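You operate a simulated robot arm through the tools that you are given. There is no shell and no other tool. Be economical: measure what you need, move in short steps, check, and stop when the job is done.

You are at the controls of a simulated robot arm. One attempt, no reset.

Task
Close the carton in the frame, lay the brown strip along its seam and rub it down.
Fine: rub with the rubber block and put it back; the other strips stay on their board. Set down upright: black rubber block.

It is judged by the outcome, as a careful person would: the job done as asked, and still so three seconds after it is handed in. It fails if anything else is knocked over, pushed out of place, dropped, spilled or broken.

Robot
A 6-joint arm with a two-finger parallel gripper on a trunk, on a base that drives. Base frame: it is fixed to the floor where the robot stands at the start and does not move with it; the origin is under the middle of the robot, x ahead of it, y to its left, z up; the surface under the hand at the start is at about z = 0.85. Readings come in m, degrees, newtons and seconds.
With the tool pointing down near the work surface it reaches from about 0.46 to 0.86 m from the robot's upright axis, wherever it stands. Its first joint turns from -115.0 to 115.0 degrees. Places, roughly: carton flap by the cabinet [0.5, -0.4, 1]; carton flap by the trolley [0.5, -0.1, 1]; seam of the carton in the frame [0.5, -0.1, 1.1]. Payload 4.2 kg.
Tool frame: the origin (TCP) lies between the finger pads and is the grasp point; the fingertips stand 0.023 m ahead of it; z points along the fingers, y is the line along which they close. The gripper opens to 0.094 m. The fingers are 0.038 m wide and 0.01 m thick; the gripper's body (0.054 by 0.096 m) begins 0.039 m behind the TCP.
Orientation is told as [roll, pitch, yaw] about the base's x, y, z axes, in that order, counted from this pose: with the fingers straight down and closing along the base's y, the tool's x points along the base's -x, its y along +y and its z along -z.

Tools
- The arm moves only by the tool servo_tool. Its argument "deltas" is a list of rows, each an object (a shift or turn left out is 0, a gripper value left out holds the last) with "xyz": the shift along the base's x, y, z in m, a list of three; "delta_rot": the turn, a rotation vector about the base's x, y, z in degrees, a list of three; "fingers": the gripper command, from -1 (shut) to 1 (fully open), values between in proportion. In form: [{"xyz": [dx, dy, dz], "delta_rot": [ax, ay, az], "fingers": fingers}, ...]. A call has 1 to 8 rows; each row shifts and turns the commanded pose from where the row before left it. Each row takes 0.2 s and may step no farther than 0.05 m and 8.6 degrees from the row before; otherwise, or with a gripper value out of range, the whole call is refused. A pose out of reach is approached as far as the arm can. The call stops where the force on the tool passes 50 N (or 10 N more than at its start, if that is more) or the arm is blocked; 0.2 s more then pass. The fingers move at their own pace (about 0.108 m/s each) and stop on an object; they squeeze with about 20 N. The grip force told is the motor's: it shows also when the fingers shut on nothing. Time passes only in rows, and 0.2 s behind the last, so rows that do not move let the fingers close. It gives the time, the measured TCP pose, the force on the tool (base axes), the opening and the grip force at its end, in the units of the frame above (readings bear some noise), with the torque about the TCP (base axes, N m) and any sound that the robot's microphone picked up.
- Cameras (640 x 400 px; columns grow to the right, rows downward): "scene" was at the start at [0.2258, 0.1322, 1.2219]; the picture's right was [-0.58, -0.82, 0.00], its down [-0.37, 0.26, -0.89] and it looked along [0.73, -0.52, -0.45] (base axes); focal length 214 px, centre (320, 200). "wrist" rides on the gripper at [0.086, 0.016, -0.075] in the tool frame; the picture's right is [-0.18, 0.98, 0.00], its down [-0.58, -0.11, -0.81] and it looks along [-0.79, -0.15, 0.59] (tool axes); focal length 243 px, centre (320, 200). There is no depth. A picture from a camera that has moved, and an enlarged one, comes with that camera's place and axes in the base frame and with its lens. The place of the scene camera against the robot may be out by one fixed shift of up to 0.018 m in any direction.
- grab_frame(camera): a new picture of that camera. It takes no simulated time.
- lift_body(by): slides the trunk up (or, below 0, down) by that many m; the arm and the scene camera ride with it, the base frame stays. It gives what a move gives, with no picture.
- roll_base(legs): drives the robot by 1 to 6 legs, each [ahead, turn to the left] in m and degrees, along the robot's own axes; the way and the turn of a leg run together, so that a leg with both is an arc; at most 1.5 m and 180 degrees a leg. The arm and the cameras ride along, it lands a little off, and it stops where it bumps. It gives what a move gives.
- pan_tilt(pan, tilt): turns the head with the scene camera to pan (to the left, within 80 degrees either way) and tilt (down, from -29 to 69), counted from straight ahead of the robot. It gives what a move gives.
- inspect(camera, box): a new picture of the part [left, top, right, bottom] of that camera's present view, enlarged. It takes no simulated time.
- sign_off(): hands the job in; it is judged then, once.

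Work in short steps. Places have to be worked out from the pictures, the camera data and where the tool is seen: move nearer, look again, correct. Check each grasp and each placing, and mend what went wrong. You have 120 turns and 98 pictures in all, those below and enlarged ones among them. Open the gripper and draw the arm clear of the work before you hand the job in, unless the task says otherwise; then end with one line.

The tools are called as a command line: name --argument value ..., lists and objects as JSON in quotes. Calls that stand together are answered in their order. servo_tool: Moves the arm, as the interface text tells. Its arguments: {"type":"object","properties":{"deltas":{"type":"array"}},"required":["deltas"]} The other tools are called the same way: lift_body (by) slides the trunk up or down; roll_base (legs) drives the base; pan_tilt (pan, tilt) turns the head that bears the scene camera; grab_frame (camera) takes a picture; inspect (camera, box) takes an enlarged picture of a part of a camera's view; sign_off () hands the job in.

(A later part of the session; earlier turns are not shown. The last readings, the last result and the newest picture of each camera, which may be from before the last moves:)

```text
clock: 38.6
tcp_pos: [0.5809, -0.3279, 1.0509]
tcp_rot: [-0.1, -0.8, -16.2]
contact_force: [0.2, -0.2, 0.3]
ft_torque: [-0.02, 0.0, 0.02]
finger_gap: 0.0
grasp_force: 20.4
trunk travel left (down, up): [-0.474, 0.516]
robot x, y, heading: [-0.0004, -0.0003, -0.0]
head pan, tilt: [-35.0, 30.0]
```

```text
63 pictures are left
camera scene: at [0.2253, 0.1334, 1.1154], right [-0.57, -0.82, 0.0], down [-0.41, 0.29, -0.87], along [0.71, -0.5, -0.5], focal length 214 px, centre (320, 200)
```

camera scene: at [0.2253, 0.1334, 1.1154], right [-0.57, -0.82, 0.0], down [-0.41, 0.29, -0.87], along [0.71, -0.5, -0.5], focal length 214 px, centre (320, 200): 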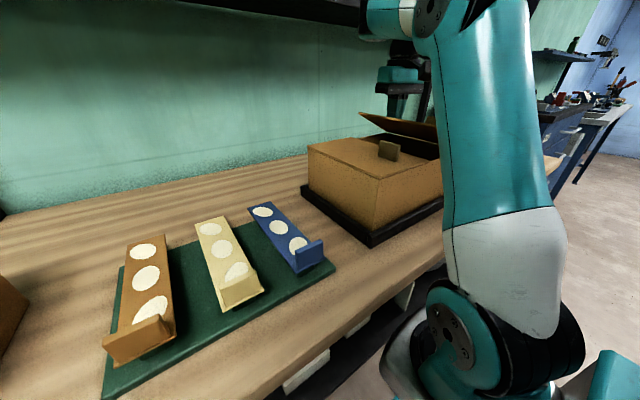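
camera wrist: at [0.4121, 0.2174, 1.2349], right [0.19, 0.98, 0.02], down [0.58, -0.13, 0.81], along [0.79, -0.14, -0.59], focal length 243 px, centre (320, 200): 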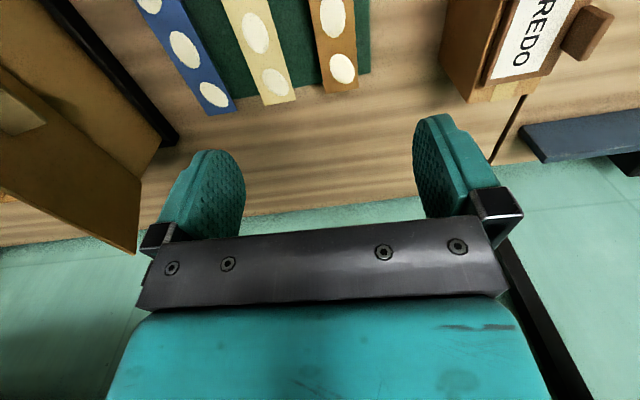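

Nearly closed. One more lowering of about 4 cm to press it flat.

lift_body --by -0.036

grab_frame --camera "scene"

```text
clock: 39.4
tcp_pos: [0.58, -0.3273, 1.0152]
tcp_rot: [0.0, -1.0, -16.2]
contact_force: [0.4, 0.6, -0.2]
ft_torque: [-0.02, -0.02, 0.0]
finger_gap: 0.0
grasp_force: 20.1
trunk travel left (down, up): [-0.438, 0.552]
robot x, y, heading: [-0.0002, 0.0001, 0.2]
head pan, tilt: [-35.0, 30.0]
```

```text
62 pictures are left
camera scene: at [0.2253, 0.1334, 1.0793], right [-0.57, -0.82, 0.0], down [-0.41, 0.29, -0.87], along [0.71, -0.5, -0.5], focal length 214 px, centre (320, 200)
```

scene: 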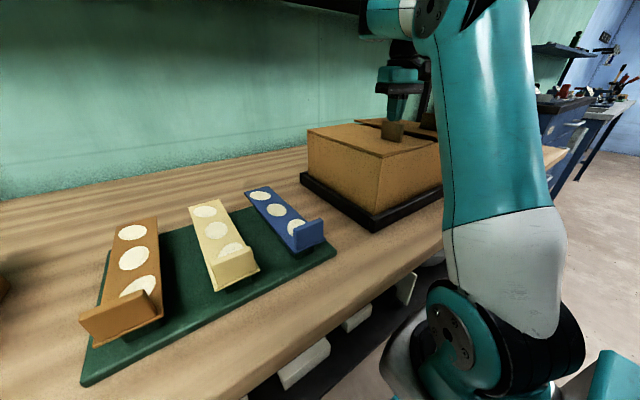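

Almost flat; press ~8 mm more, then rise and inspect.

lift_body --by -0.008

lift_body --by 0.2

inspect --camera "scene" --box '[280, 90, 500, 290]'

```text
clock: 39.9
tcp_pos: [0.5805, -0.3273, 1.009]
tcp_rot: [-0.1, -1.0, -16.0]
contact_force: [5.8, -2.5, 18.2]
ft_torque: [0.05, 0.17, -0.03]
finger_gap: 0.0
grasp_force: 19.6
trunk travel left (down, up): [-0.43, 0.56]
robot x, y, heading: [-0.0, 0.0, 0.1]
head pan, tilt: [-35.0, 30.0]
```

```text
clock: 42.1
tcp_pos: [0.5807, -0.3283, 1.2065]
tcp_rot: [0.0, -0.9, -16.0]
contact_force: [0.2, 0.4, 0.5]
ft_torque: [-0.02, -0.02, -0.02]
finger_gap: 0.0002
grasp_force: 20.1
trunk travel left (down, up): [-0.63, 0.36]
robot x, y, heading: [0.0049, 0.0001, 0.1]
head pan, tilt: [-35.0, 30.0]
```

```text
2.00 times, centred on (390, 190) of scene
camera zoom: at [0.2253, 0.1334, 1.2714], right [-0.57, -0.82, 0.0], down [-0.41, 0.29, -0.87], along [0.71, -0.5, -0.5], focal length 429 px, centre (180, 220)
```

zoom: 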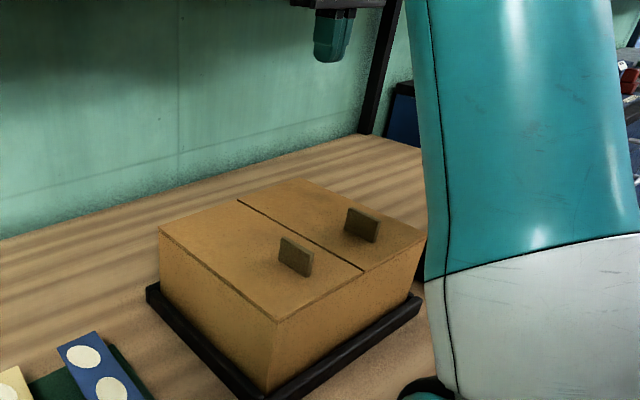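

Both flaps are closed; seam runs at y≈-0.254 from x≈0.424 to 0.631 at z≈0.986. To flip the strip I'll grip its lip end with the hand horizontal (pointing +x) and roll it 180°, so I back the robot off for room.

roll_base --legs '[[-0.2, 0], [-0.2, 0]]'

pan_tilt --pan -10 --tilt 25

grab_frame --camera "scene"

```text
clock: 44.9
tcp_pos: [0.1766, -0.3272, 1.2076]
tcp_rot: [-0.2, -0.8, -15.9]
contact_force: [1.0, 0.0, -0.4]
ft_torque: [-0.02, 0.04, -0.01]
finger_gap: 0.0
grasp_force: 20.2
trunk travel left (down, up): [-0.63, 0.36]
robot x, y, heading: [-0.4018, 0.0024, -0.2]
head pan, tilt: [-35.0, 30.0]
```

```text
clock: 45.8
tcp_pos: [0.1759, -0.3262, 1.2065]
tcp_rot: [0.0, -0.8, -15.9]
contact_force: [-0.3, 0.0, -0.3]
ft_torque: [0.0, -0.03, 0.0]
finger_gap: 0.0
grasp_force: 20.1
trunk travel left (down, up): [-0.63, 0.36]
robot x, y, heading: [-0.4074, -0.0031, -0.1]
head pan, tilt: [-10.0, 25.0]
```

```text
60 pictures are left
camera scene: at [-0.1633, 0.1704, 1.2794], right [-0.17, -0.99, 0.0], down [-0.42, 0.07, -0.91], along [0.89, -0.16, -0.42], focal length 214 px, centre (320, 200)
```

scene: 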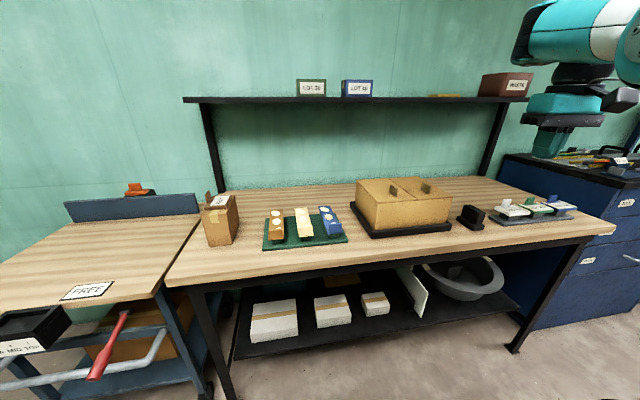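

A clear overview now. Enlarge the black block and the strips from here.

inspect --camera "scene" --box '[440, 180, 540, 240]'

inspect --camera "scene" --box '[250, 190, 360, 260]'

```text
6.40 times, centred on (490, 210) of scene
camera zoom: at [-0.1633, 0.1704, 1.2794], right [-0.17, -0.99, 0.0], down [-0.42, 0.07, -0.91], along [0.89, -0.16, -0.42], focal length 1373 px, centre (-768, 136)
```

zoom: 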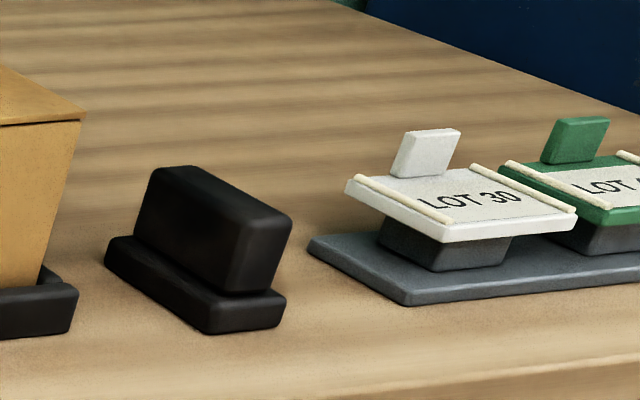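

```text
5.71 times, centred on (305, 225) of scene
camera zoom: at [-0.1633, 0.1704, 1.2794], right [-0.17, -0.99, 0.0], down [-0.42, 0.07, -0.91], along [0.89, -0.16, -0.42], focal length 1226 px, centre (406, 57)
```

zoom: 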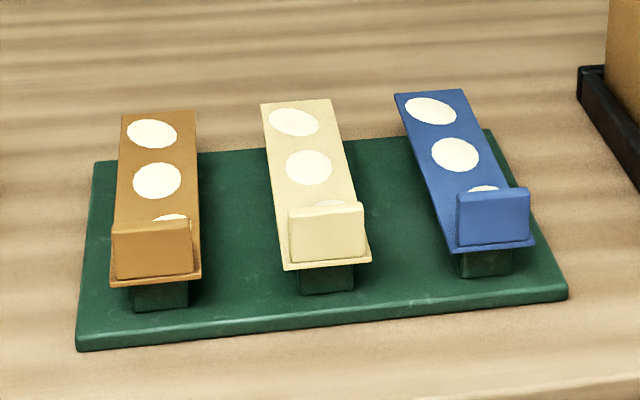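

This view shows the strips lie on green ribs with the lips as upright handles, exactly as long as the seam (~0.206 m). So a handle-up grip is natural; I'll pick it by the lip and check its underside before deciding on flipping. Drive forward to a better working distance.

roll_base --legs '[[0.25, 0]]'

servo_tool --deltas '[{"xyz": [0.01, 0.04, 0], "delta_rot": [0, 0, 8], "fingers": 1}, {"xyz": [0.01, 0.045, 0], "delta_rot": [0, 0, 8]}, {"xyz": [0.01, 0.045, 0], "delta_rot": [0, 0, 8]}, {"xyz": [0.01, 0.045, 0], "delta_rot": [0, 0, 8]}, {"xyz": [0, 0.048, 0], "delta_rot": [0, 0, 8]}, {"xyz": [0, 0.048, 0], "delta_rot": [0, 0, 8]}, {"xyz": [0, 0.048, 0], "delta_rot": [0, 0, 8]}, {"xyz": [0, 0.048, 0], "delta_rot": [0, 0, 8]}]'

```text
clock: 47.6
tcp_pos: [0.4232, -0.3271, 1.2064]
tcp_rot: [0.0, -0.7, -16.0]
contact_force: [1.0, -1.0, 0.2]
ft_torque: [-0.03, -0.02, 0.0]
finger_gap: 0.0
grasp_force: 20.1
trunk travel left (down, up): [-0.63, 0.36]
robot x, y, heading: [-0.1592, -0.0, -0.1]
head pan, tilt: [-10.0, 25.0]
```

```text
clock: 49.4
tcp_pos: [0.4646, 0.0381, 1.2179]
tcp_rot: [-0.2, -0.7, 48.0]
contact_force: [0.3, -0.7, -0.4]
ft_torque: [0.02, -0.02, 0.0]
finger_gap: 0.0941
grasp_force: 0.1
out of reach, approached as far as the arm can: row 1, 2, 6
trunk travel left (down, up): [-0.63, 0.36]
robot x, y, heading: [-0.1583, 0.0005, -0.0]
head pan, tilt: [-10.0, 25.0]
```

Continue to above the brown lip (x≈0.426, y≈0.21), yaw 90.

servo_tool --deltas '[{"xyz": [0, 0.045, 0], "delta_rot": [0, 0, 8.4]}, {"xyz": [-0.01, 0.045, 0], "delta_rot": [0, 0, 8.4]}, {"xyz": [-0.01, 0.045, 0], "delta_rot": [0, 0, 8.4]}, {"xyz": [-0.015, 0.037, 0], "delta_rot": [0, 0.7, 8.4]}, {"xyz": [0, 0, -0.03], "delta_rot": [0, 0, 8.4]}, {"xyz": [0, 0, -0.045]}, {"xyz": [0, 0, -0.045]}, {"xyz": [0, 0, -0.045]}]'

grab_frame --camera "wrist"

pan_tilt --pan 5 --tilt 40

grab_frame --camera "scene"

```text
clock: 51.2
tcp_pos: [0.4742, 0.2449, 1.1042]
tcp_rot: [0.7, -0.5, 89.9]
contact_force: [0.0, -0.4, 0.4]
ft_torque: [0.0, -0.02, -0.04]
finger_gap: 0.0938
grasp_force: 0.1
out of reach, approached as far as the arm can: row 6, 7, 8
trunk travel left (down, up): [-0.63, 0.36]
robot x, y, heading: [-0.1568, 0.0014, 0.1]
head pan, tilt: [-10.0, 25.0]
```

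```text
57 pictures are left
camera wrist: at [0.4603, 0.1576, 1.1769], right [-0.98, 0.19, 0.01], down [0.12, 0.57, 0.81], along [0.14, 0.8, -0.59], focal length 243 px, centre (320, 200)
```

wrist: 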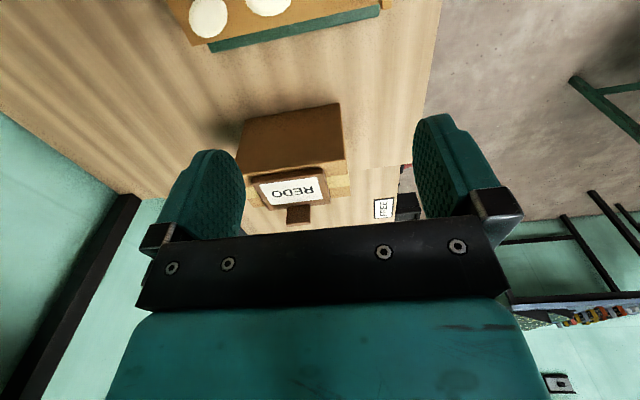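

```text
clock: 52.0
tcp_pos: [0.4761, 0.2471, 1.1038]
tcp_rot: [0.7, -0.5, 89.8]
contact_force: [0.1, 0.4, 0.5]
ft_torque: [0.01, 0.02, 0.0]
finger_gap: 0.0942
grasp_force: 0.1
trunk travel left (down, up): [-0.63, 0.36]
robot x, y, heading: [-0.1597, 0.0006, 0.1]
head pan, tilt: [5.0, 40.0]
```

```text
56 pictures are left
camera scene: at [0.0782, 0.1936, 1.2561], right [0.09, -1.0, 0.0], down [-0.64, -0.06, -0.77], along [0.76, 0.07, -0.64], focal length 214 px, centre (320, 200)
```

scene: 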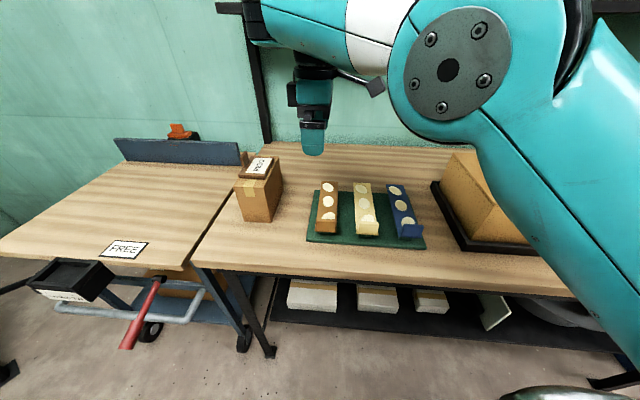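

The arm's lower limit moves with the trunk, so lower the trunk, and shift the hand to y≈0.05 so that the wrist camera (looking +y) sees the strip's lip.

servo_tool --deltas '[{"xyz": [-0.02, -0.045, 0.0]}, {"xyz": [-0.02, -0.045, 0]}, {"xyz": [0, -0.048, 0]}, {"xyz": [0, -0.048, 0]}]'

lift_body --by -0.12

grab_frame --camera "wrist"

```text
clock: 53.0
tcp_pos: [0.4904, 0.0958, 1.1735]
tcp_rot: [0.7, -0.6, 90.0]
contact_force: [-0.1, 0.9, -0.1]
ft_torque: [-0.04, -0.01, -0.05]
finger_gap: 0.0939
grasp_force: 0.0
out of reach, approached as far as the arm can: row 1, 2, 3, 4
trunk travel left (down, up): [-0.63, 0.36]
robot x, y, heading: [-0.1585, 0.0034, -0.1]
head pan, tilt: [5.0, 40.0]
```

```text
clock: 54.5
tcp_pos: [0.4905, 0.0956, 1.0542]
tcp_rot: [0.7, -0.6, 89.9]
contact_force: [-0.6, -0.4, 0.4]
ft_torque: [0.03, 0.0, -0.02]
finger_gap: 0.0942
grasp_force: 0.1
trunk travel left (down, up): [-0.51, 0.48]
robot x, y, heading: [-0.1576, 0.0032, 0.3]
head pan, tilt: [5.0, 40.0]
```

```text
55 pictures are left
camera wrist: at [0.476, 0.0078, 1.126], right [-0.98, 0.19, 0.01], down [0.12, 0.57, 0.81], along [0.14, 0.8, -0.59], focal length 243 px, centre (320, 200)
```

wrist: 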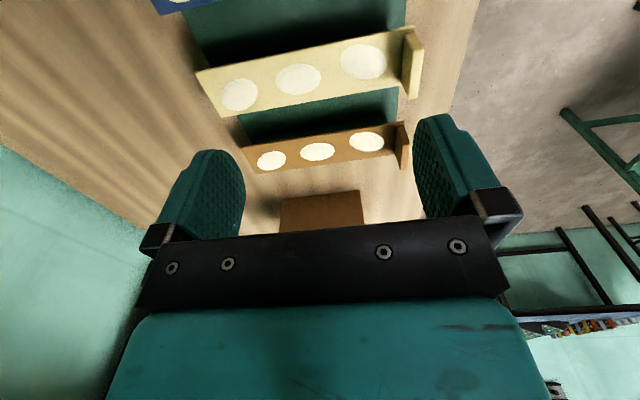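

Now the strip and lip are in view. Enlarge to measure.

inspect --camera "wrist" --box '[190, 20, 440, 190]'

```text
2.35 times, centred on (315, 105) of wrist
camera zoom: at [0.476, 0.0078, 1.126], right [-0.98, 0.19, 0.01], down [0.12, 0.57, 0.81], along [0.14, 0.8, -0.59], focal length 571 px, centre (332, 424)
```

zoom: 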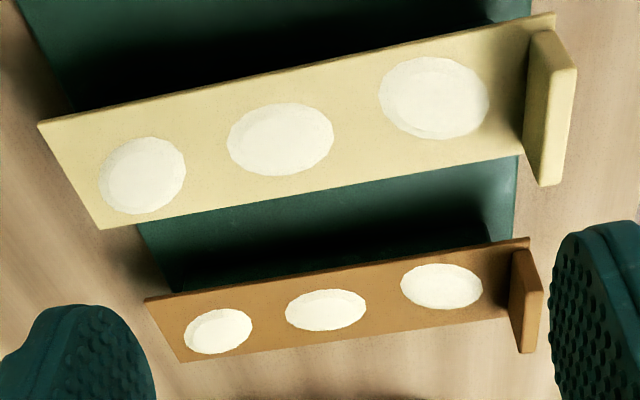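

The lip measures about x 0.409–0.418, y≈0.225, top z≈0.918. I'll raise the arm relative to the trunk and lower the trunk for slack, then move over the lip.

servo_tool --deltas '[{"xyz": [0, 0, 0.05]}, {"xyz": [-0.02, 0.03, 0.03]}, {"xyz": [-0.03, 0.03, 0.02]}, {"xyz": [-0.026, 0.035, 0.0], "delta_rot": [0, 0, 0.0]}, {"xyz": [0, 0.034, 0]}]'

lift_body --by -0.18

pan_tilt --pan 0 --tilt 30

grab_frame --camera "scene"

```text
clock: 55.7
tcp_pos: [0.4137, 0.2239, 1.154]
tcp_rot: [0.7, -0.5, 89.8]
contact_force: [-0.5, -0.5, 0.4]
ft_torque: [0.04, 0.0, 0.01]
finger_gap: 0.0941
grasp_force: 0.1
trunk travel left (down, up): [-0.51, 0.48]
robot x, y, heading: [-0.1581, -0.0016, -0.2]
head pan, tilt: [5.0, 40.0]
```

```text
clock: 57.7
tcp_pos: [0.4143, 0.2247, 0.9729]
tcp_rot: [0.7, -0.7, 89.8]
contact_force: [-1.2, 0.5, -0.2]
ft_torque: [0.01, -0.01, -0.02]
finger_gap: 0.094
grasp_force: 0.1
trunk travel left (down, up): [-0.33, 0.66]
robot x, y, heading: [-0.1611, 0.0016, -0.1]
head pan, tilt: [5.0, 40.0]
```

```text
clock: 58.4
tcp_pos: [0.4149, 0.2237, 0.9725]
tcp_rot: [0.7, -0.6, 89.9]
contact_force: [-0.3, 0.1, -0.5]
ft_torque: [0.01, 0.02, 0.02]
finger_gap: 0.0941
grasp_force: 0.0
trunk travel left (down, up): [-0.33, 0.66]
robot x, y, heading: [-0.1553, 0.0026, -0.1]
head pan, tilt: [0.0, 30.0]
```

```text
53 pictures are left
camera scene: at [0.0839, 0.1863, 0.9713], right [0.0, -1.0, 0.0], down [-0.5, 0.0, -0.87], along [0.87, 0.0, -0.5], focal length 214 px, centre (320, 200)
```

scene: 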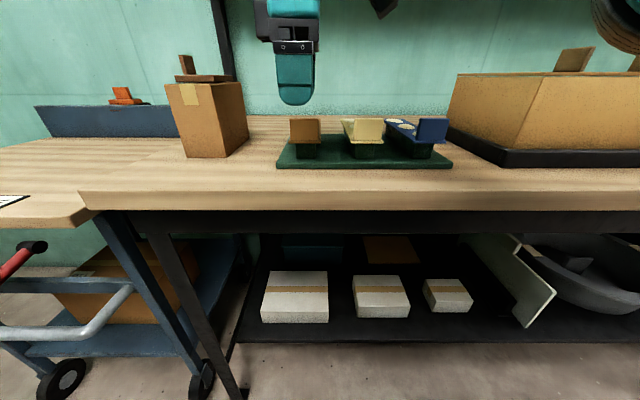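

Enlarge to compare the finger and lip alignment.

inspect --camera "scene" --box '[250, 70, 350, 170]'

grab_frame --camera "wrist"

```text
4.00 times, centred on (300, 120) of scene
camera zoom: at [0.0839, 0.1863, 0.9713], right [0.0, -1.0, 0.0], down [-0.5, 0.0, -0.87], along [0.87, 0.0, -0.5], focal length 858 px, centre (400, 520)
```

zoom: 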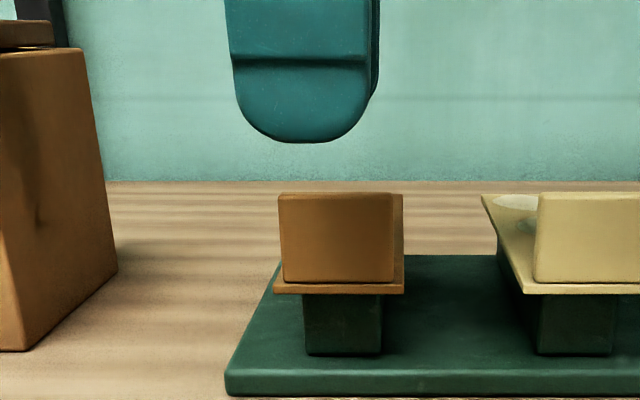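

```text
51 pictures are left
camera wrist: at [0.3997, 0.1366, 1.0458], right [-0.98, 0.19, 0.01], down [0.12, 0.57, 0.81], along [0.14, 0.8, -0.59], focal length 243 px, centre (320, 200)
```

wrist: 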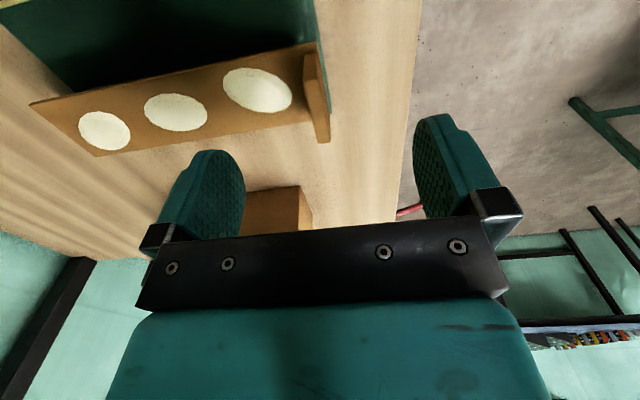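

Both views agree on lip centre ≈(0.418, 0.219), top ≈0.918. Descend to TCP z≈0.912 (tips just above the strip) and close.

servo_tool --deltas '[{"xyz": [0.004, -0.005, -0.03], "delta_rot": [0, 0.5, 0]}, {"xyz": [0, 0, -0.02]}, {"xyz": [0, 0, -0.01]}, {"xyz": [0, 0, 0]}]'

inspect --camera "scene" --box '[250, 70, 350, 170]'

```text
clock: 59.6
tcp_pos: [0.4183, 0.2173, 0.9175]
tcp_rot: [0.5, -1.4, 89.9]
contact_force: [-0.8, -0.9, 16.5]
ft_torque: [-0.24, -0.8, -0.08]
finger_gap: 0.0932
grasp_force: 0.0
trunk travel left (down, up): [-0.33, 0.66]
robot x, y, heading: [-0.1588, 0.0036, -0.1]
head pan, tilt: [0.0, 30.0]
stopped in row 4: the force on the tool passed its limit at 51 N (the readings are from after the stop); the commanded pose is now the measured one
```

```text
4.00 times, centred on (300, 120) of scene
camera zoom: at [0.0835, 0.1861, 0.9711], right [0.0, -1.0, 0.0], down [-0.5, 0.0, -0.87], along [0.87, 0.0, -0.5], focal length 858 px, centre (400, 520)
```

zoom: 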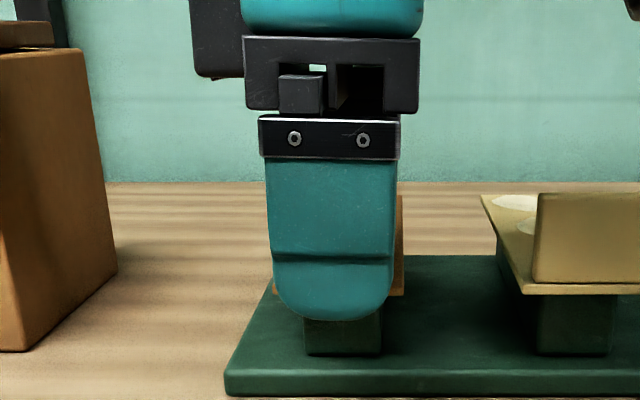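

The inner finger touched the strip's top (≈0.895). Raise 5 mm and close on the lip.

servo_tool --deltas '[{"xyz": [0, 0, 0.006], "delta_rot": [0, 1, 0]}, {"xyz": [0, 0, 0], "fingers": -1}, {"xyz": [0, 0, 0]}, {"xyz": [0, 0, 0]}]'

grab_frame --camera "wrist"

```text
clock: 60.6
tcp_pos: [0.4185, 0.2175, 0.9228]
tcp_rot: [1.6, -1.1, 90.0]
contact_force: [-0.5, 0.6, 0.7]
ft_torque: [0.0, -0.41, 0.06]
finger_gap: 0.0081
grasp_force: 19.9
trunk travel left (down, up): [-0.33, 0.66]
robot x, y, heading: [-0.1559, 0.0039, 0.2]
head pan, tilt: [0.0, 30.0]
```

```text
49 pictures are left
camera wrist: at [0.4055, 0.1296, 0.9952], right [-0.98, 0.18, 0.03], down [0.13, 0.57, 0.81], along [0.13, 0.8, -0.58], focal length 243 px, centre (320, 200)
```

wrist: 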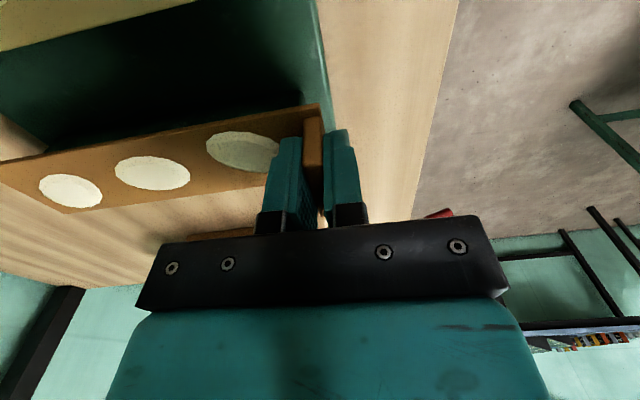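

The lip is gripped (8.1 mm). Lift straight up with the arm, above camera level, to check the hold and see the underside.

servo_tool --deltas '[{"xyz": [0, 0, 0.02]}, {"xyz": [0, 0, 0.04]}, {"xyz": [0, 0, 0.045]}, {"xyz": [0, 0, 0.045]}, {"xyz": [0, 0, 0.045]}, {"xyz": [0, 0, 0.045]}, {"xyz": [0, 0, 0]}]'

pan_tilt --pan 0 --tilt 0

grab_frame --camera "scene"

```text
clock: 62.2
tcp_pos: [0.3698, 0.1773, 1.0426]
tcp_rot: [1.6, -1.1, 90.0]
contact_force: [0.0, -0.7, -0.3]
ft_torque: [-0.01, -0.01, 0.03]
finger_gap: 0.008
grasp_force: 19.3
out of reach, approached as far as the arm can: row 3, 4, 5, 6
trunk travel left (down, up): [-0.33, 0.66]
robot x, y, heading: [-0.155, -0.0006, -0.4]
head pan, tilt: [0.0, 30.0]
```

```text
clock: 63.1
tcp_pos: [0.3699, 0.1773, 1.0423]
tcp_rot: [1.5, -1.2, 90.0]
contact_force: [-0.3, -1.3, -1.1]
ft_torque: [0.02, 0.03, -0.02]
finger_gap: 0.0082
grasp_force: 20.2
trunk travel left (down, up): [-0.33, 0.66]
robot x, y, heading: [-0.1597, -0.0017, 0.2]
head pan, tilt: [0.0, 0.0]
```

```text
48 pictures are left
camera scene: at [0.0835, 0.1863, 1.0197], right [0.0, -1.0, 0.0], down [0.0, 0.0, -1.0], along [1.0, 0.0, 0.0], focal length 214 px, centre (320, 200)
```

scene: 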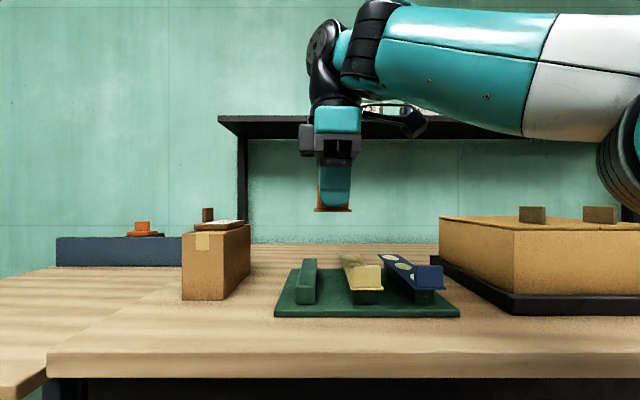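

The strip is held level. Tilt its far end upward to show its underside to the scene camera.

servo_tool --deltas '[{"xyz": [0.01, 0, 0], "delta_rot": [0, -8, 0]}, {"xyz": [0.01, 0, 0], "delta_rot": [0, -8, 0]}, {"xyz": [0.01, 0, 0], "delta_rot": [0, -8, 0]}, {"xyz": [0.01, 0, 0.0], "delta_rot": [0, -8, 0]}]'

inspect --camera "scene" --box '[240, 80, 440, 260]'

```text
clock: 64.1
tcp_pos: [0.4134, 0.1768, 1.0402]
tcp_rot: [-30.4, -0.9, 90.4]
contact_force: [0.1, 1.0, -0.1]
ft_torque: [0.0, 0.02, -0.04]
finger_gap: 0.0082
grasp_force: 20.1
trunk travel left (down, up): [-0.33, 0.66]
robot x, y, heading: [-0.1588, 0.0006, 0.0]
head pan, tilt: [0.0, 0.0]
```

```text
2.22 times, centred on (340, 170) of scene
camera zoom: at [0.0834, 0.1862, 1.0198], right [0.0, -1.0, 0.0], down [0.0, 0.0, -1.0], along [1.0, 0.0, 0.0], focal length 477 px, centre (276, 267)
```

zoom: 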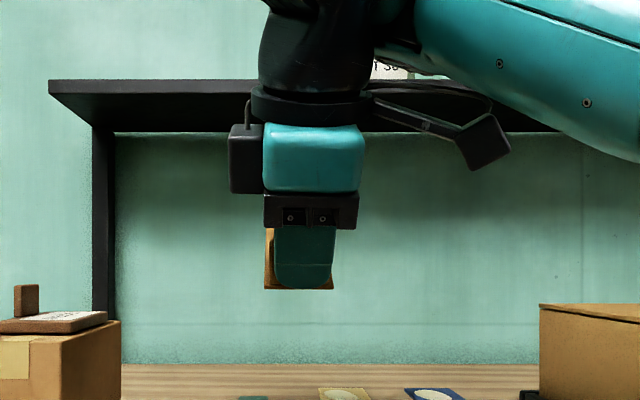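

The hand hides most of it; yaw the strip sideways to see the underside.

servo_tool --deltas '[{"delta_rot": [0, 0, 8]}, {"delta_rot": [0, 0, 8]}, {"delta_rot": [0, 0, 8]}, {"delta_rot": [0, 0, 8]}, {"delta_rot": [0, 0, 8]}]'

inspect --camera "scene" --box '[220, 80, 420, 260]'

```text
clock: 65.3
tcp_pos: [0.4167, 0.182, 1.047]
tcp_rot: [-30.3, -1.0, 130.7]
contact_force: [0.1, 0.8, -0.5]
ft_torque: [0.0, 0.0, 0.02]
finger_gap: 0.008
grasp_force: 19.9
out of reach, approached as far as the arm can: row 1, 2
trunk travel left (down, up): [-0.33, 0.66]
robot x, y, heading: [-0.16, 0.004, 0.1]
head pan, tilt: [0.0, 0.0]
```

```text
2.22 times, centred on (320, 170) of scene
camera zoom: at [0.0835, 0.1863, 1.0197], right [0.0, -1.0, 0.0], down [0.0, 0.0, -1.0], along [1.0, 0.0, 0.0], focal length 477 px, centre (320, 267)
```

zoom: 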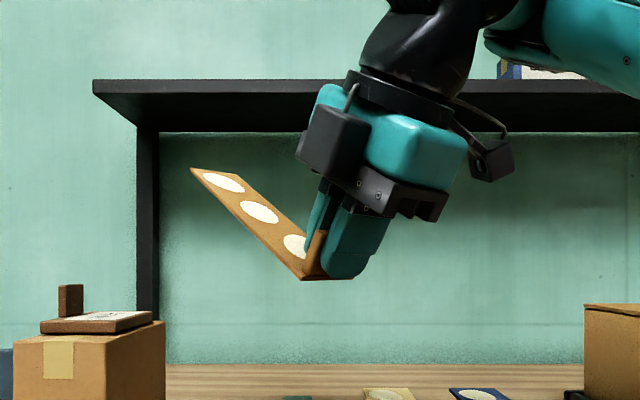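

That's still the top face; I need the far end down. Yaw back and tilt the other way.

servo_tool --deltas '[{"delta_rot": [0, 0, -8]}, {"delta_rot": [0, 0, -8]}, {"delta_rot": [0, 0, -8]}, {"delta_rot": [0, 0, -8]}, {"delta_rot": [0, 0, -8]}, {"delta_rot": [0, 8, 0]}, {"delta_rot": [0, 8, 0]}, {"delta_rot": [0, 8, 0]}]'

servo_tool --deltas '[{"delta_rot": [0, 8, 0]}, {"delta_rot": [0, 8, 0]}, {"delta_rot": [0, 8, 0]}, {"delta_rot": [0, 8, 0]}]'

inspect --camera "scene" --box '[220, 100, 440, 300]'

```text
clock: 67.1
tcp_pos: [0.417, 0.1813, 1.0501]
tcp_rot: [-6.4, -1.1, 90.1]
contact_force: [-0.5, 0.4, 0.4]
ft_torque: [0.02, 0.0, 0.03]
finger_gap: 0.0077
grasp_force: 19.7
out of reach, approached as far as the arm can: row 1
trunk travel left (down, up): [-0.33, 0.66]
robot x, y, heading: [-0.1606, 0.0003, 0.1]
head pan, tilt: [0.0, 0.0]
```

```text
clock: 68.1
tcp_pos: [0.3671, 0.1488, 0.9273]
tcp_rot: [25.2, -0.9, 89.5]
contact_force: [-2.6, -0.1, 4.3]
ft_torque: [-0.03, -0.28, 0.02]
finger_gap: 0.0226
grasp_force: 19.7
out of reach, approached as far as the arm can: row 1, 2, 3, 4
trunk travel left (down, up): [-0.33, 0.66]
robot x, y, heading: [-0.1571, 0.0002, -0.1]
head pan, tilt: [0.0, 0.0]
```

```text
2.00 times, centred on (330, 200) of scene
camera zoom: at [0.0833, 0.1862, 1.0196], right [0.0, -1.0, 0.0], down [0.0, 0.0, -1.0], along [1.0, 0.0, 0.0], focal length 429 px, centre (300, 200)
```

zoom: 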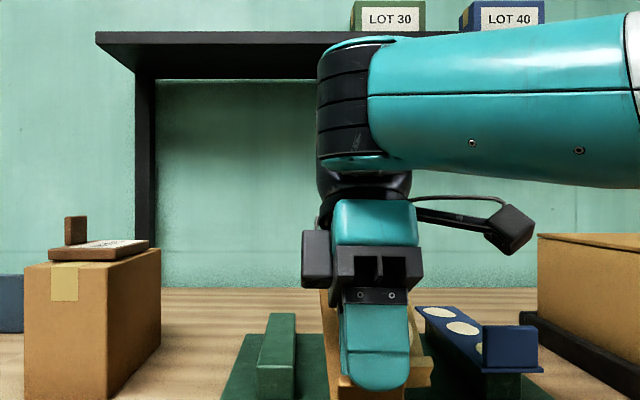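

The reach clamp dropped the hand and the strip touched something (gap 22 mm). Look at once with the wrist camera and a downward scene view before moving.

grab_frame --camera "wrist"

pan_tilt --pan 0 --tilt 35

grab_frame --camera "scene"

```text
44 pictures are left
camera wrist: at [0.3837, 0.0602, 1.0], right [-0.89, 0.19, 0.42], down [0.45, 0.57, 0.69], along [-0.11, 0.8, -0.59], focal length 243 px, centre (320, 200)
```

wrist: 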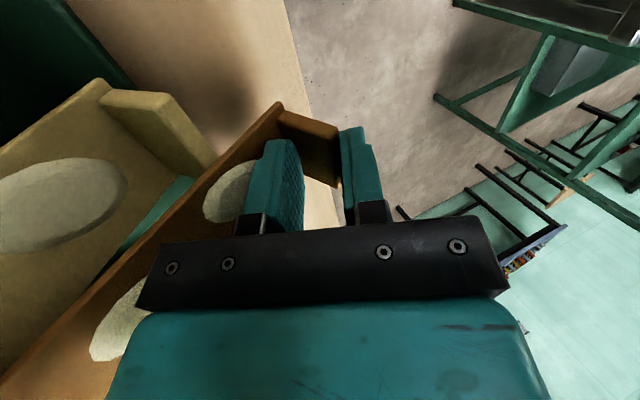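

```text
clock: 69.2
tcp_pos: [0.3659, 0.1486, 0.9296]
tcp_rot: [25.1, -1.0, 89.5]
contact_force: [-3.3, 0.4, 5.1]
ft_torque: [-0.06, -0.17, -0.04]
finger_gap: 0.0206
grasp_force: 20.1
trunk travel left (down, up): [-0.33, 0.66]
robot x, y, heading: [-0.1579, 0.0012, -0.1]
head pan, tilt: [0.0, 35.0]
```

```text
43 pictures are left
camera scene: at [0.0814, 0.1863, 0.9637], right [0.0, -1.0, 0.0], down [-0.57, 0.0, -0.82], along [0.82, 0.0, -0.57], focal length 214 px, centre (320, 200)
```

scene: 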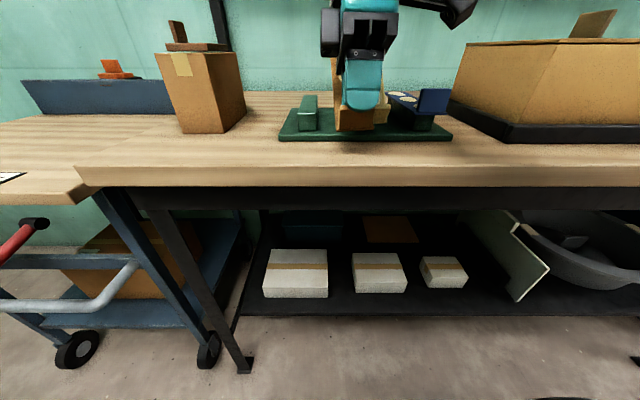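

The strip is still pinched, its end on the board. Raise the trunk gently straight up.

lift_body --by 0.03

lift_body --by 0.1

grab_frame --camera "scene"

grab_frame --camera "wrist"

```text
clock: 69.9
tcp_pos: [0.3661, 0.149, 0.9595]
tcp_rot: [25.2, -0.8, 89.6]
contact_force: [-1.9, -0.2, 3.7]
ft_torque: [-0.02, -0.08, -0.04]
finger_gap: 0.0119
grasp_force: 19.5
trunk travel left (down, up): [-0.36, 0.63]
robot x, y, heading: [-0.1575, 0.0014, -0.0]
head pan, tilt: [0.0, 35.0]
```

```text
clock: 71.2
tcp_pos: [0.3658, 0.1492, 1.06]
tcp_rot: [25.1, -0.9, 89.6]
contact_force: [-1.0, 1.0, -1.1]
ft_torque: [-0.01, 0.0, -0.03]
finger_gap: 0.0078
grasp_force: 19.5
trunk travel left (down, up): [-0.46, 0.53]
robot x, y, heading: [-0.1571, 0.0014, 0.1]
head pan, tilt: [0.0, 35.0]
```

```text
42 pictures are left
camera scene: at [0.0815, 0.1863, 1.0936], right [0.0, -1.0, 0.0], down [-0.57, 0.0, -0.82], along [0.82, 0.0, -0.57], focal length 214 px, centre (320, 200)
```

scene: 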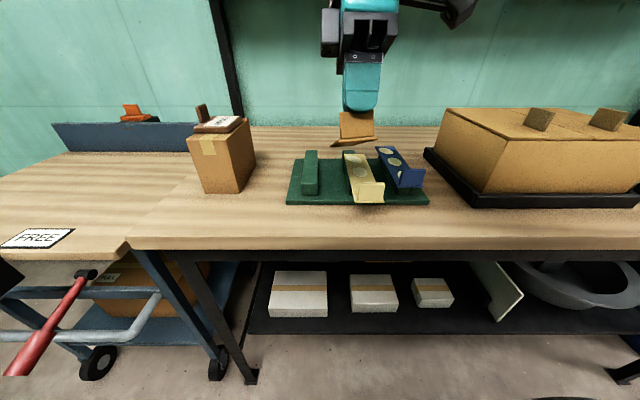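

```text
41 pictures are left
camera wrist: at [0.3834, 0.0605, 1.1313], right [-0.89, 0.18, 0.42], down [0.45, 0.57, 0.69], along [-0.11, 0.8, -0.59], focal length 243 px, centre (320, 200)
```

wrist: 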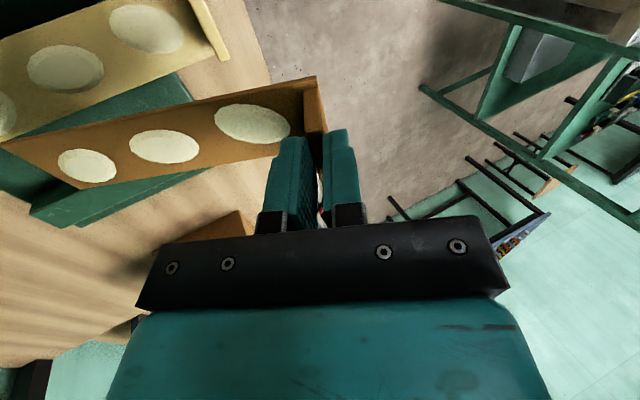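

The strip re-seated in the grip, but the yellow strip was displaced. Enlarge to see both.

inspect --camera "scene" --box '[270, 90, 450, 220]'

```text
3.08 times, centred on (360, 155) of scene
camera zoom: at [0.0815, 0.1863, 1.0936], right [0.0, -1.0, 0.0], down [-0.57, 0.0, -0.82], along [0.82, 0.0, -0.57], focal length 660 px, centre (197, 338)
```

zoom: 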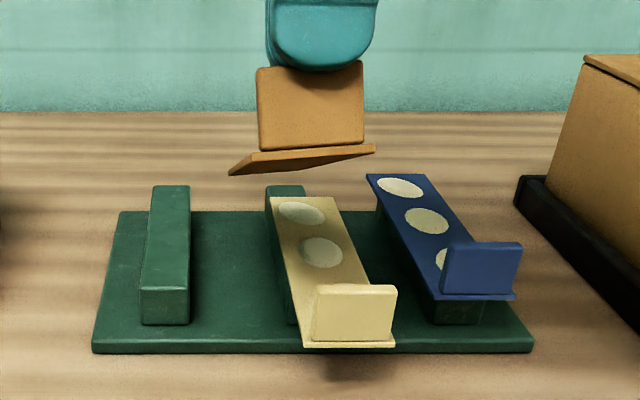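

Yellow is still on its rib but shifted ~3–4 cm toward me; I'll restore it later. A closer look at the held strip's underside and grip.

inspect --camera "scene" --box '[325, 95, 385, 145]'

```text
8.00 times, centred on (355, 120) of scene
camera zoom: at [0.0815, 0.1863, 1.0936], right [0.0, -1.0, 0.0], down [-0.57, 0.0, -0.82], along [0.82, 0.0, -0.57], focal length 1716 px, centre (40, 840)
```

zoom: 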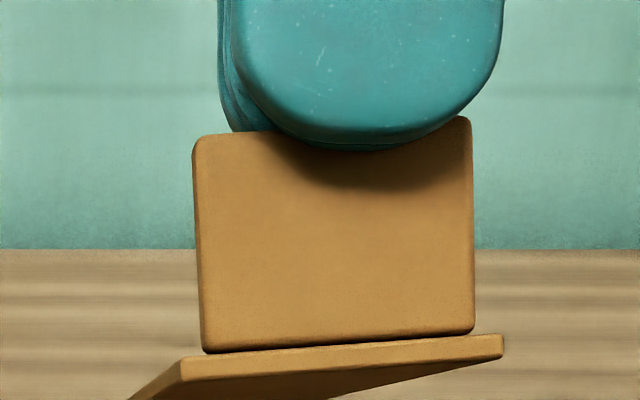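

The underside is plain brown, and only ~5 mm of lip remains between the fingertips. I'll raise more, level the hand, then set the strip back on its own rib to regrasp.

lift_body --by 0.06

servo_tool --deltas '[{"delta_rot": [0, -6, 0]}, {"delta_rot": [0, -6, 0]}, {"delta_rot": [0, -6, 0]}, {"delta_rot": [0, -5.5, 0]}, {}]'

grab_frame --camera "scene"

```text
clock: 72.2
tcp_pos: [0.3655, 0.1484, 1.1182]
tcp_rot: [25.1, -0.9, 89.6]
contact_force: [-0.1, -0.1, -0.5]
ft_torque: [-0.01, 0.04, 0.01]
finger_gap: 0.0076
grasp_force: 19.6
trunk travel left (down, up): [-0.52, 0.47]
robot x, y, heading: [-0.1564, 0.0018, 0.2]
head pan, tilt: [0.0, 35.0]
```

```text
clock: 73.4
tcp_pos: [0.3648, 0.1471, 1.1184]
tcp_rot: [1.6, -1.0, 90.0]
contact_force: [0.0, 0.0, -0.7]
ft_torque: [0.04, 0.02, -0.01]
finger_gap: 0.0078
grasp_force: 19.7
trunk travel left (down, up): [-0.52, 0.47]
robot x, y, heading: [-0.158, -0.0003, 0.1]
head pan, tilt: [0.0, 35.0]
```

```text
38 pictures are left
camera scene: at [0.0816, 0.1863, 1.1536], right [0.0, -1.0, 0.0], down [-0.57, 0.0, -0.82], along [0.82, 0.0, -0.57], focal length 214 px, centre (320, 200)
```

scene: 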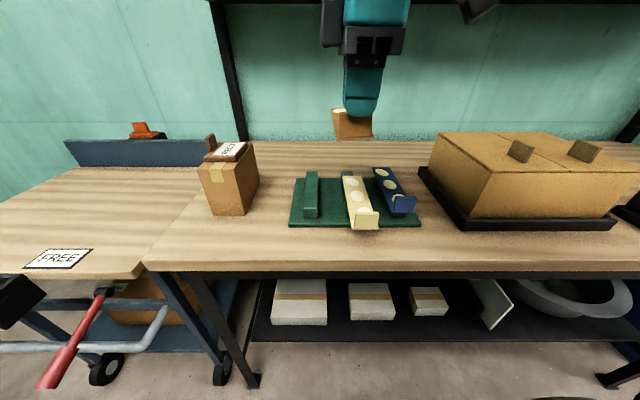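

Check how the strip sits in the grip now with the wrist camera.

grab_frame --camera "wrist"

inspect --camera "scene" --box '[310, 80, 400, 150]'

```text
37 pictures are left
camera wrist: at [0.3525, 0.06, 1.192], right [-0.98, 0.18, 0.03], down [0.13, 0.57, 0.81], along [0.13, 0.8, -0.58], focal length 243 px, centre (320, 200)
```

wrist: 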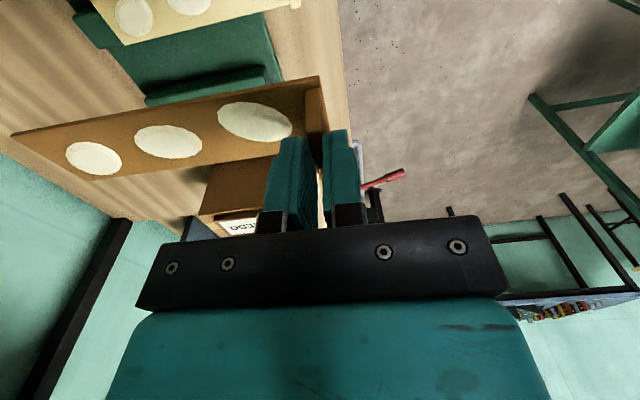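

```text
5.71 times, centred on (355, 115) of scene
camera zoom: at [0.0816, 0.1863, 1.1536], right [0.0, -1.0, 0.0], down [-0.57, 0.0, -0.82], along [0.82, 0.0, -0.57], focal length 1226 px, centre (120, 686)
```

zoom: 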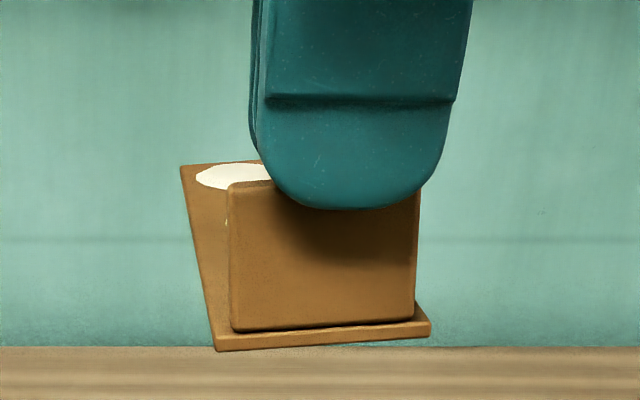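

The strip is roughly level, held by ~6 mm of lip. It's light, so I'll carry it gently to over the carton seam (strip end at the near edge), correcting the slight roll.

servo_tool --deltas '[{"xyz": [0.02, -0.02, 0.02], "delta_rot": [2, 0, 0]}, {"xyz": [0.02, -0.035, 0.02], "delta_rot": [2, 0, 0]}, {"xyz": [0.02, -0.04, 0]}, {"xyz": [0.01, -0.045, 0]}, {"xyz": [0, -0.045, 0]}, {"xyz": [0, -0.045, 0]}, {"xyz": [0, -0.045, 0]}, {"xyz": [0, -0.045, 0]}]'

servo_tool --deltas '[{"xyz": [0, -0.04, 0]}, {"xyz": [0, -0.035, 0]}, {"xyz": [0, 0, 0]}]'

pan_tilt --pan -35 --tilt 25

grab_frame --camera "scene"

grab_frame --camera "wrist"

```text
clock: 75.2
tcp_pos: [0.4336, -0.1709, 1.1576]
tcp_rot: [1.7, -5.0, 90.0]
contact_force: [0.4, -0.1, -0.6]
ft_torque: [-0.05, -0.02, 0.0]
finger_gap: 0.0079
grasp_force: 20.3
trunk travel left (down, up): [-0.52, 0.47]
robot x, y, heading: [-0.1565, 0.0015, 0.0]
head pan, tilt: [0.0, 35.0]
```

```text
clock: 76.0
tcp_pos: [0.4332, -0.2473, 1.1588]
tcp_rot: [1.7, -5.1, 90.0]
contact_force: [-0.2, 1.0, -1.4]
ft_torque: [0.0, 0.0, 0.0]
finger_gap: 0.0077
grasp_force: 20.7
trunk travel left (down, up): [-0.52, 0.47]
robot x, y, heading: [-0.1627, -0.0006, 0.1]
head pan, tilt: [0.0, 35.0]
```

```text
clock: 77.0
tcp_pos: [0.4352, -0.2478, 1.1576]
tcp_rot: [1.6, -5.1, 90.0]
contact_force: [1.6, -0.4, -0.4]
ft_torque: [-0.03, 0.0, -0.04]
finger_gap: 0.0075
grasp_force: 20.6
trunk travel left (down, up): [-0.52, 0.47]
robot x, y, heading: [-0.1553, 0.0003, 0.3]
head pan, tilt: [-35.0, 25.0]
```

```text
35 pictures are left
camera scene: at [0.069, 0.1334, 1.1694], right [-0.57, -0.82, 0.0], down [-0.35, 0.24, -0.91], along [0.74, -0.52, -0.42], focal length 214 px, centre (320, 200)
```

scene: 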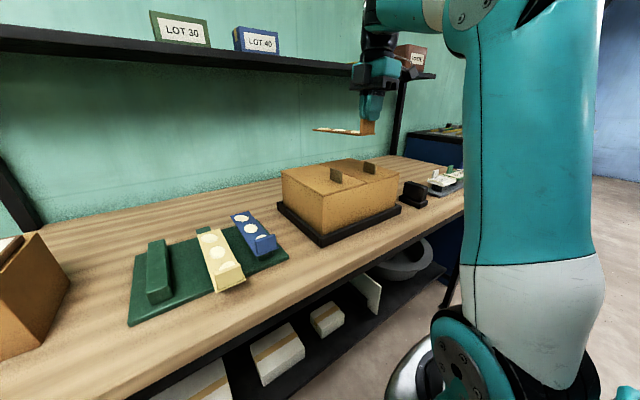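

```text
34 pictures are left
camera wrist: at [0.42, -0.3412, 1.225], right [-0.98, 0.18, 0.04], down [0.13, 0.51, 0.85], along [0.13, 0.84, -0.52], focal length 243 px, centre (320, 200)
```

wrist: 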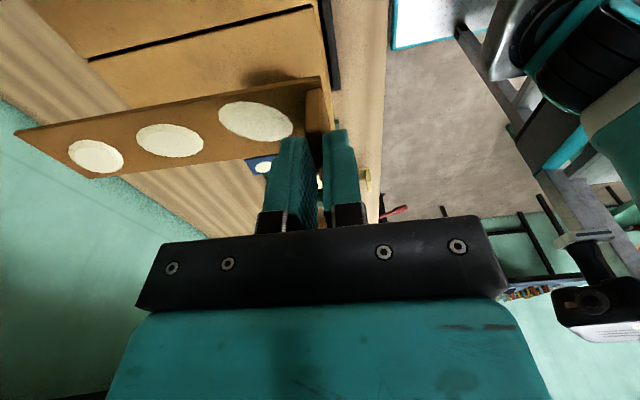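

From the wrist view the seam lies at y≈-0.2555, x≈0.43–0.64, and the strip's centre is ≈+0.004 from the TCP, yawed ~1.5° with far end slightly low. Correct these, then lower with the trunk.

servo_tool --deltas '[{"xyz": [0.004, -0.011, 0], "delta_rot": [0, -2.5, -1.2]}, {}]'

lift_body --by -0.1

grab_frame --camera "wrist"

inspect --camera "scene" --box '[260, 70, 460, 230]'

```text
clock: 77.6
tcp_pos: [0.4388, -0.2584, 1.16]
tcp_rot: [-1.0, -5.1, 88.9]
contact_force: [0.1, -0.3, 0.2]
ft_torque: [-0.01, 0.04, -0.04]
finger_gap: 0.0076
grasp_force: 20.0
trunk travel left (down, up): [-0.52, 0.47]
robot x, y, heading: [-0.1592, 0.0045, 0.3]
head pan, tilt: [-35.0, 25.0]
```

```text
clock: 79.0
tcp_pos: [0.4389, -0.2595, 1.0588]
tcp_rot: [-0.9, -5.2, 89.1]
contact_force: [0.5, -0.4, 0.1]
ft_torque: [0.04, 0.01, 0.01]
finger_gap: 0.008
grasp_force: 19.5
trunk travel left (down, up): [-0.42, 0.57]
robot x, y, heading: [-0.1576, 0.0027, 0.1]
head pan, tilt: [-35.0, 25.0]
```

```text
33 pictures are left
camera wrist: at [0.4204, -0.3519, 1.1251], right [-0.98, 0.2, 0.0], down [0.11, 0.51, 0.86], along [0.17, 0.84, -0.52], focal length 243 px, centre (320, 200)
```

wrist: 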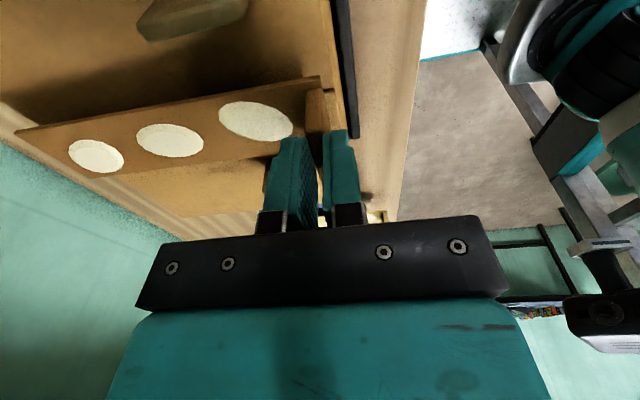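

```text
2.50 times, centred on (360, 150) of scene
camera zoom: at [0.069, 0.1334, 1.0694], right [-0.57, -0.82, 0.0], down [-0.35, 0.24, -0.91], along [0.74, -0.52, -0.42], focal length 536 px, centre (220, 325)
```

zoom: 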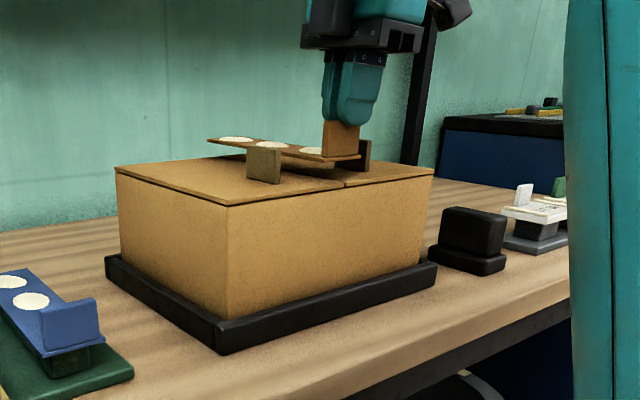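

Strip hovers ~2 cm over the seam between the knobs. Lower gently.

lift_body --by -0.014

inspect --camera "scene" --box '[300, 90, 440, 190]'

```text
clock: 79.6
tcp_pos: [0.4391, -0.2601, 1.0447]
tcp_rot: [-0.9, -5.1, 89.0]
contact_force: [0.9, 0.7, -0.5]
ft_torque: [0.0, -0.01, 0.01]
finger_gap: 0.0077
grasp_force: 20.3
trunk travel left (down, up): [-0.406, 0.584]
robot x, y, heading: [-0.1589, 0.0012, -0.2]
head pan, tilt: [-35.0, 25.0]
```

```text
4.00 times, centred on (370, 140) of scene
camera zoom: at [0.069, 0.1334, 1.0553], right [-0.57, -0.82, 0.0], down [-0.35, 0.24, -0.91], along [0.74, -0.52, -0.42], focal length 858 px, centre (120, 440)
```

zoom: 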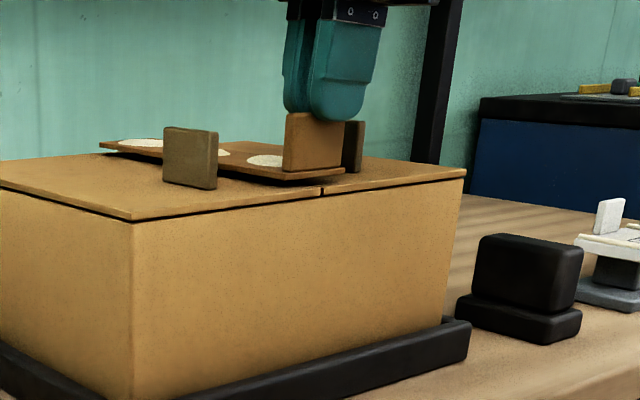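

Strip end is about 7 mm inside the carton's edge; shift -4 mm and lower to contact.

servo_tool --deltas '[{"xyz": [-0.004, 0.002, 0]}]'

lift_body --by -0.006

lift_body --by -0.004

inspect --camera "scene" --box '[300, 90, 440, 190]'

```text
clock: 80.0
tcp_pos: [0.4342, -0.2567, 1.0443]
tcp_rot: [-0.9, -5.1, 88.9]
contact_force: [0.1, 0.0, -0.5]
ft_torque: [-0.03, -0.01, 0.02]
finger_gap: 0.0079
grasp_force: 20.2
trunk travel left (down, up): [-0.406, 0.584]
robot x, y, heading: [-0.1596, 0.0002, 0.1]
head pan, tilt: [-35.0, 25.0]
```

```text
clock: 80.5
tcp_pos: [0.4345, -0.2589, 1.0391]
tcp_rot: [-1.0, -4.9, 89.1]
contact_force: [1.4, -1.5, 10.0]
ft_torque: [0.04, -0.01, -0.01]
finger_gap: 0.0077
grasp_force: 19.5
trunk travel left (down, up): [-0.4, 0.59]
robot x, y, heading: [-0.156, 0.0027, 0.3]
head pan, tilt: [-35.0, 25.0]
```

```text
clock: 81.1
tcp_pos: [0.4342, -0.2579, 1.0352]
tcp_rot: [-1.0, -5.1, 89.1]
contact_force: [0.3, -0.6, 18.3]
ft_torque: [0.02, 0.02, 0.0]
finger_gap: 0.0079
grasp_force: 20.3
trunk travel left (down, up): [-0.396, 0.594]
robot x, y, heading: [-0.1594, -0.0016, 0.4]
head pan, tilt: [-35.0, 25.0]
```

```text
4.00 times, centred on (370, 140) of scene
camera zoom: at [0.0686, 0.1335, 1.0455], right [-0.57, -0.82, 0.0], down [-0.35, 0.24, -0.91], along [0.74, -0.52, -0.42], focal length 858 px, centre (120, 440)
```

zoom: 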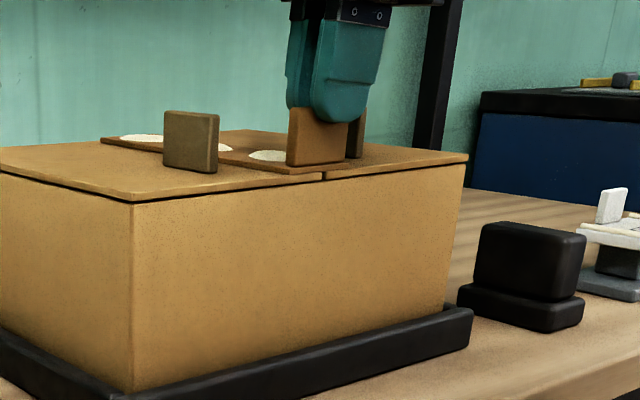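

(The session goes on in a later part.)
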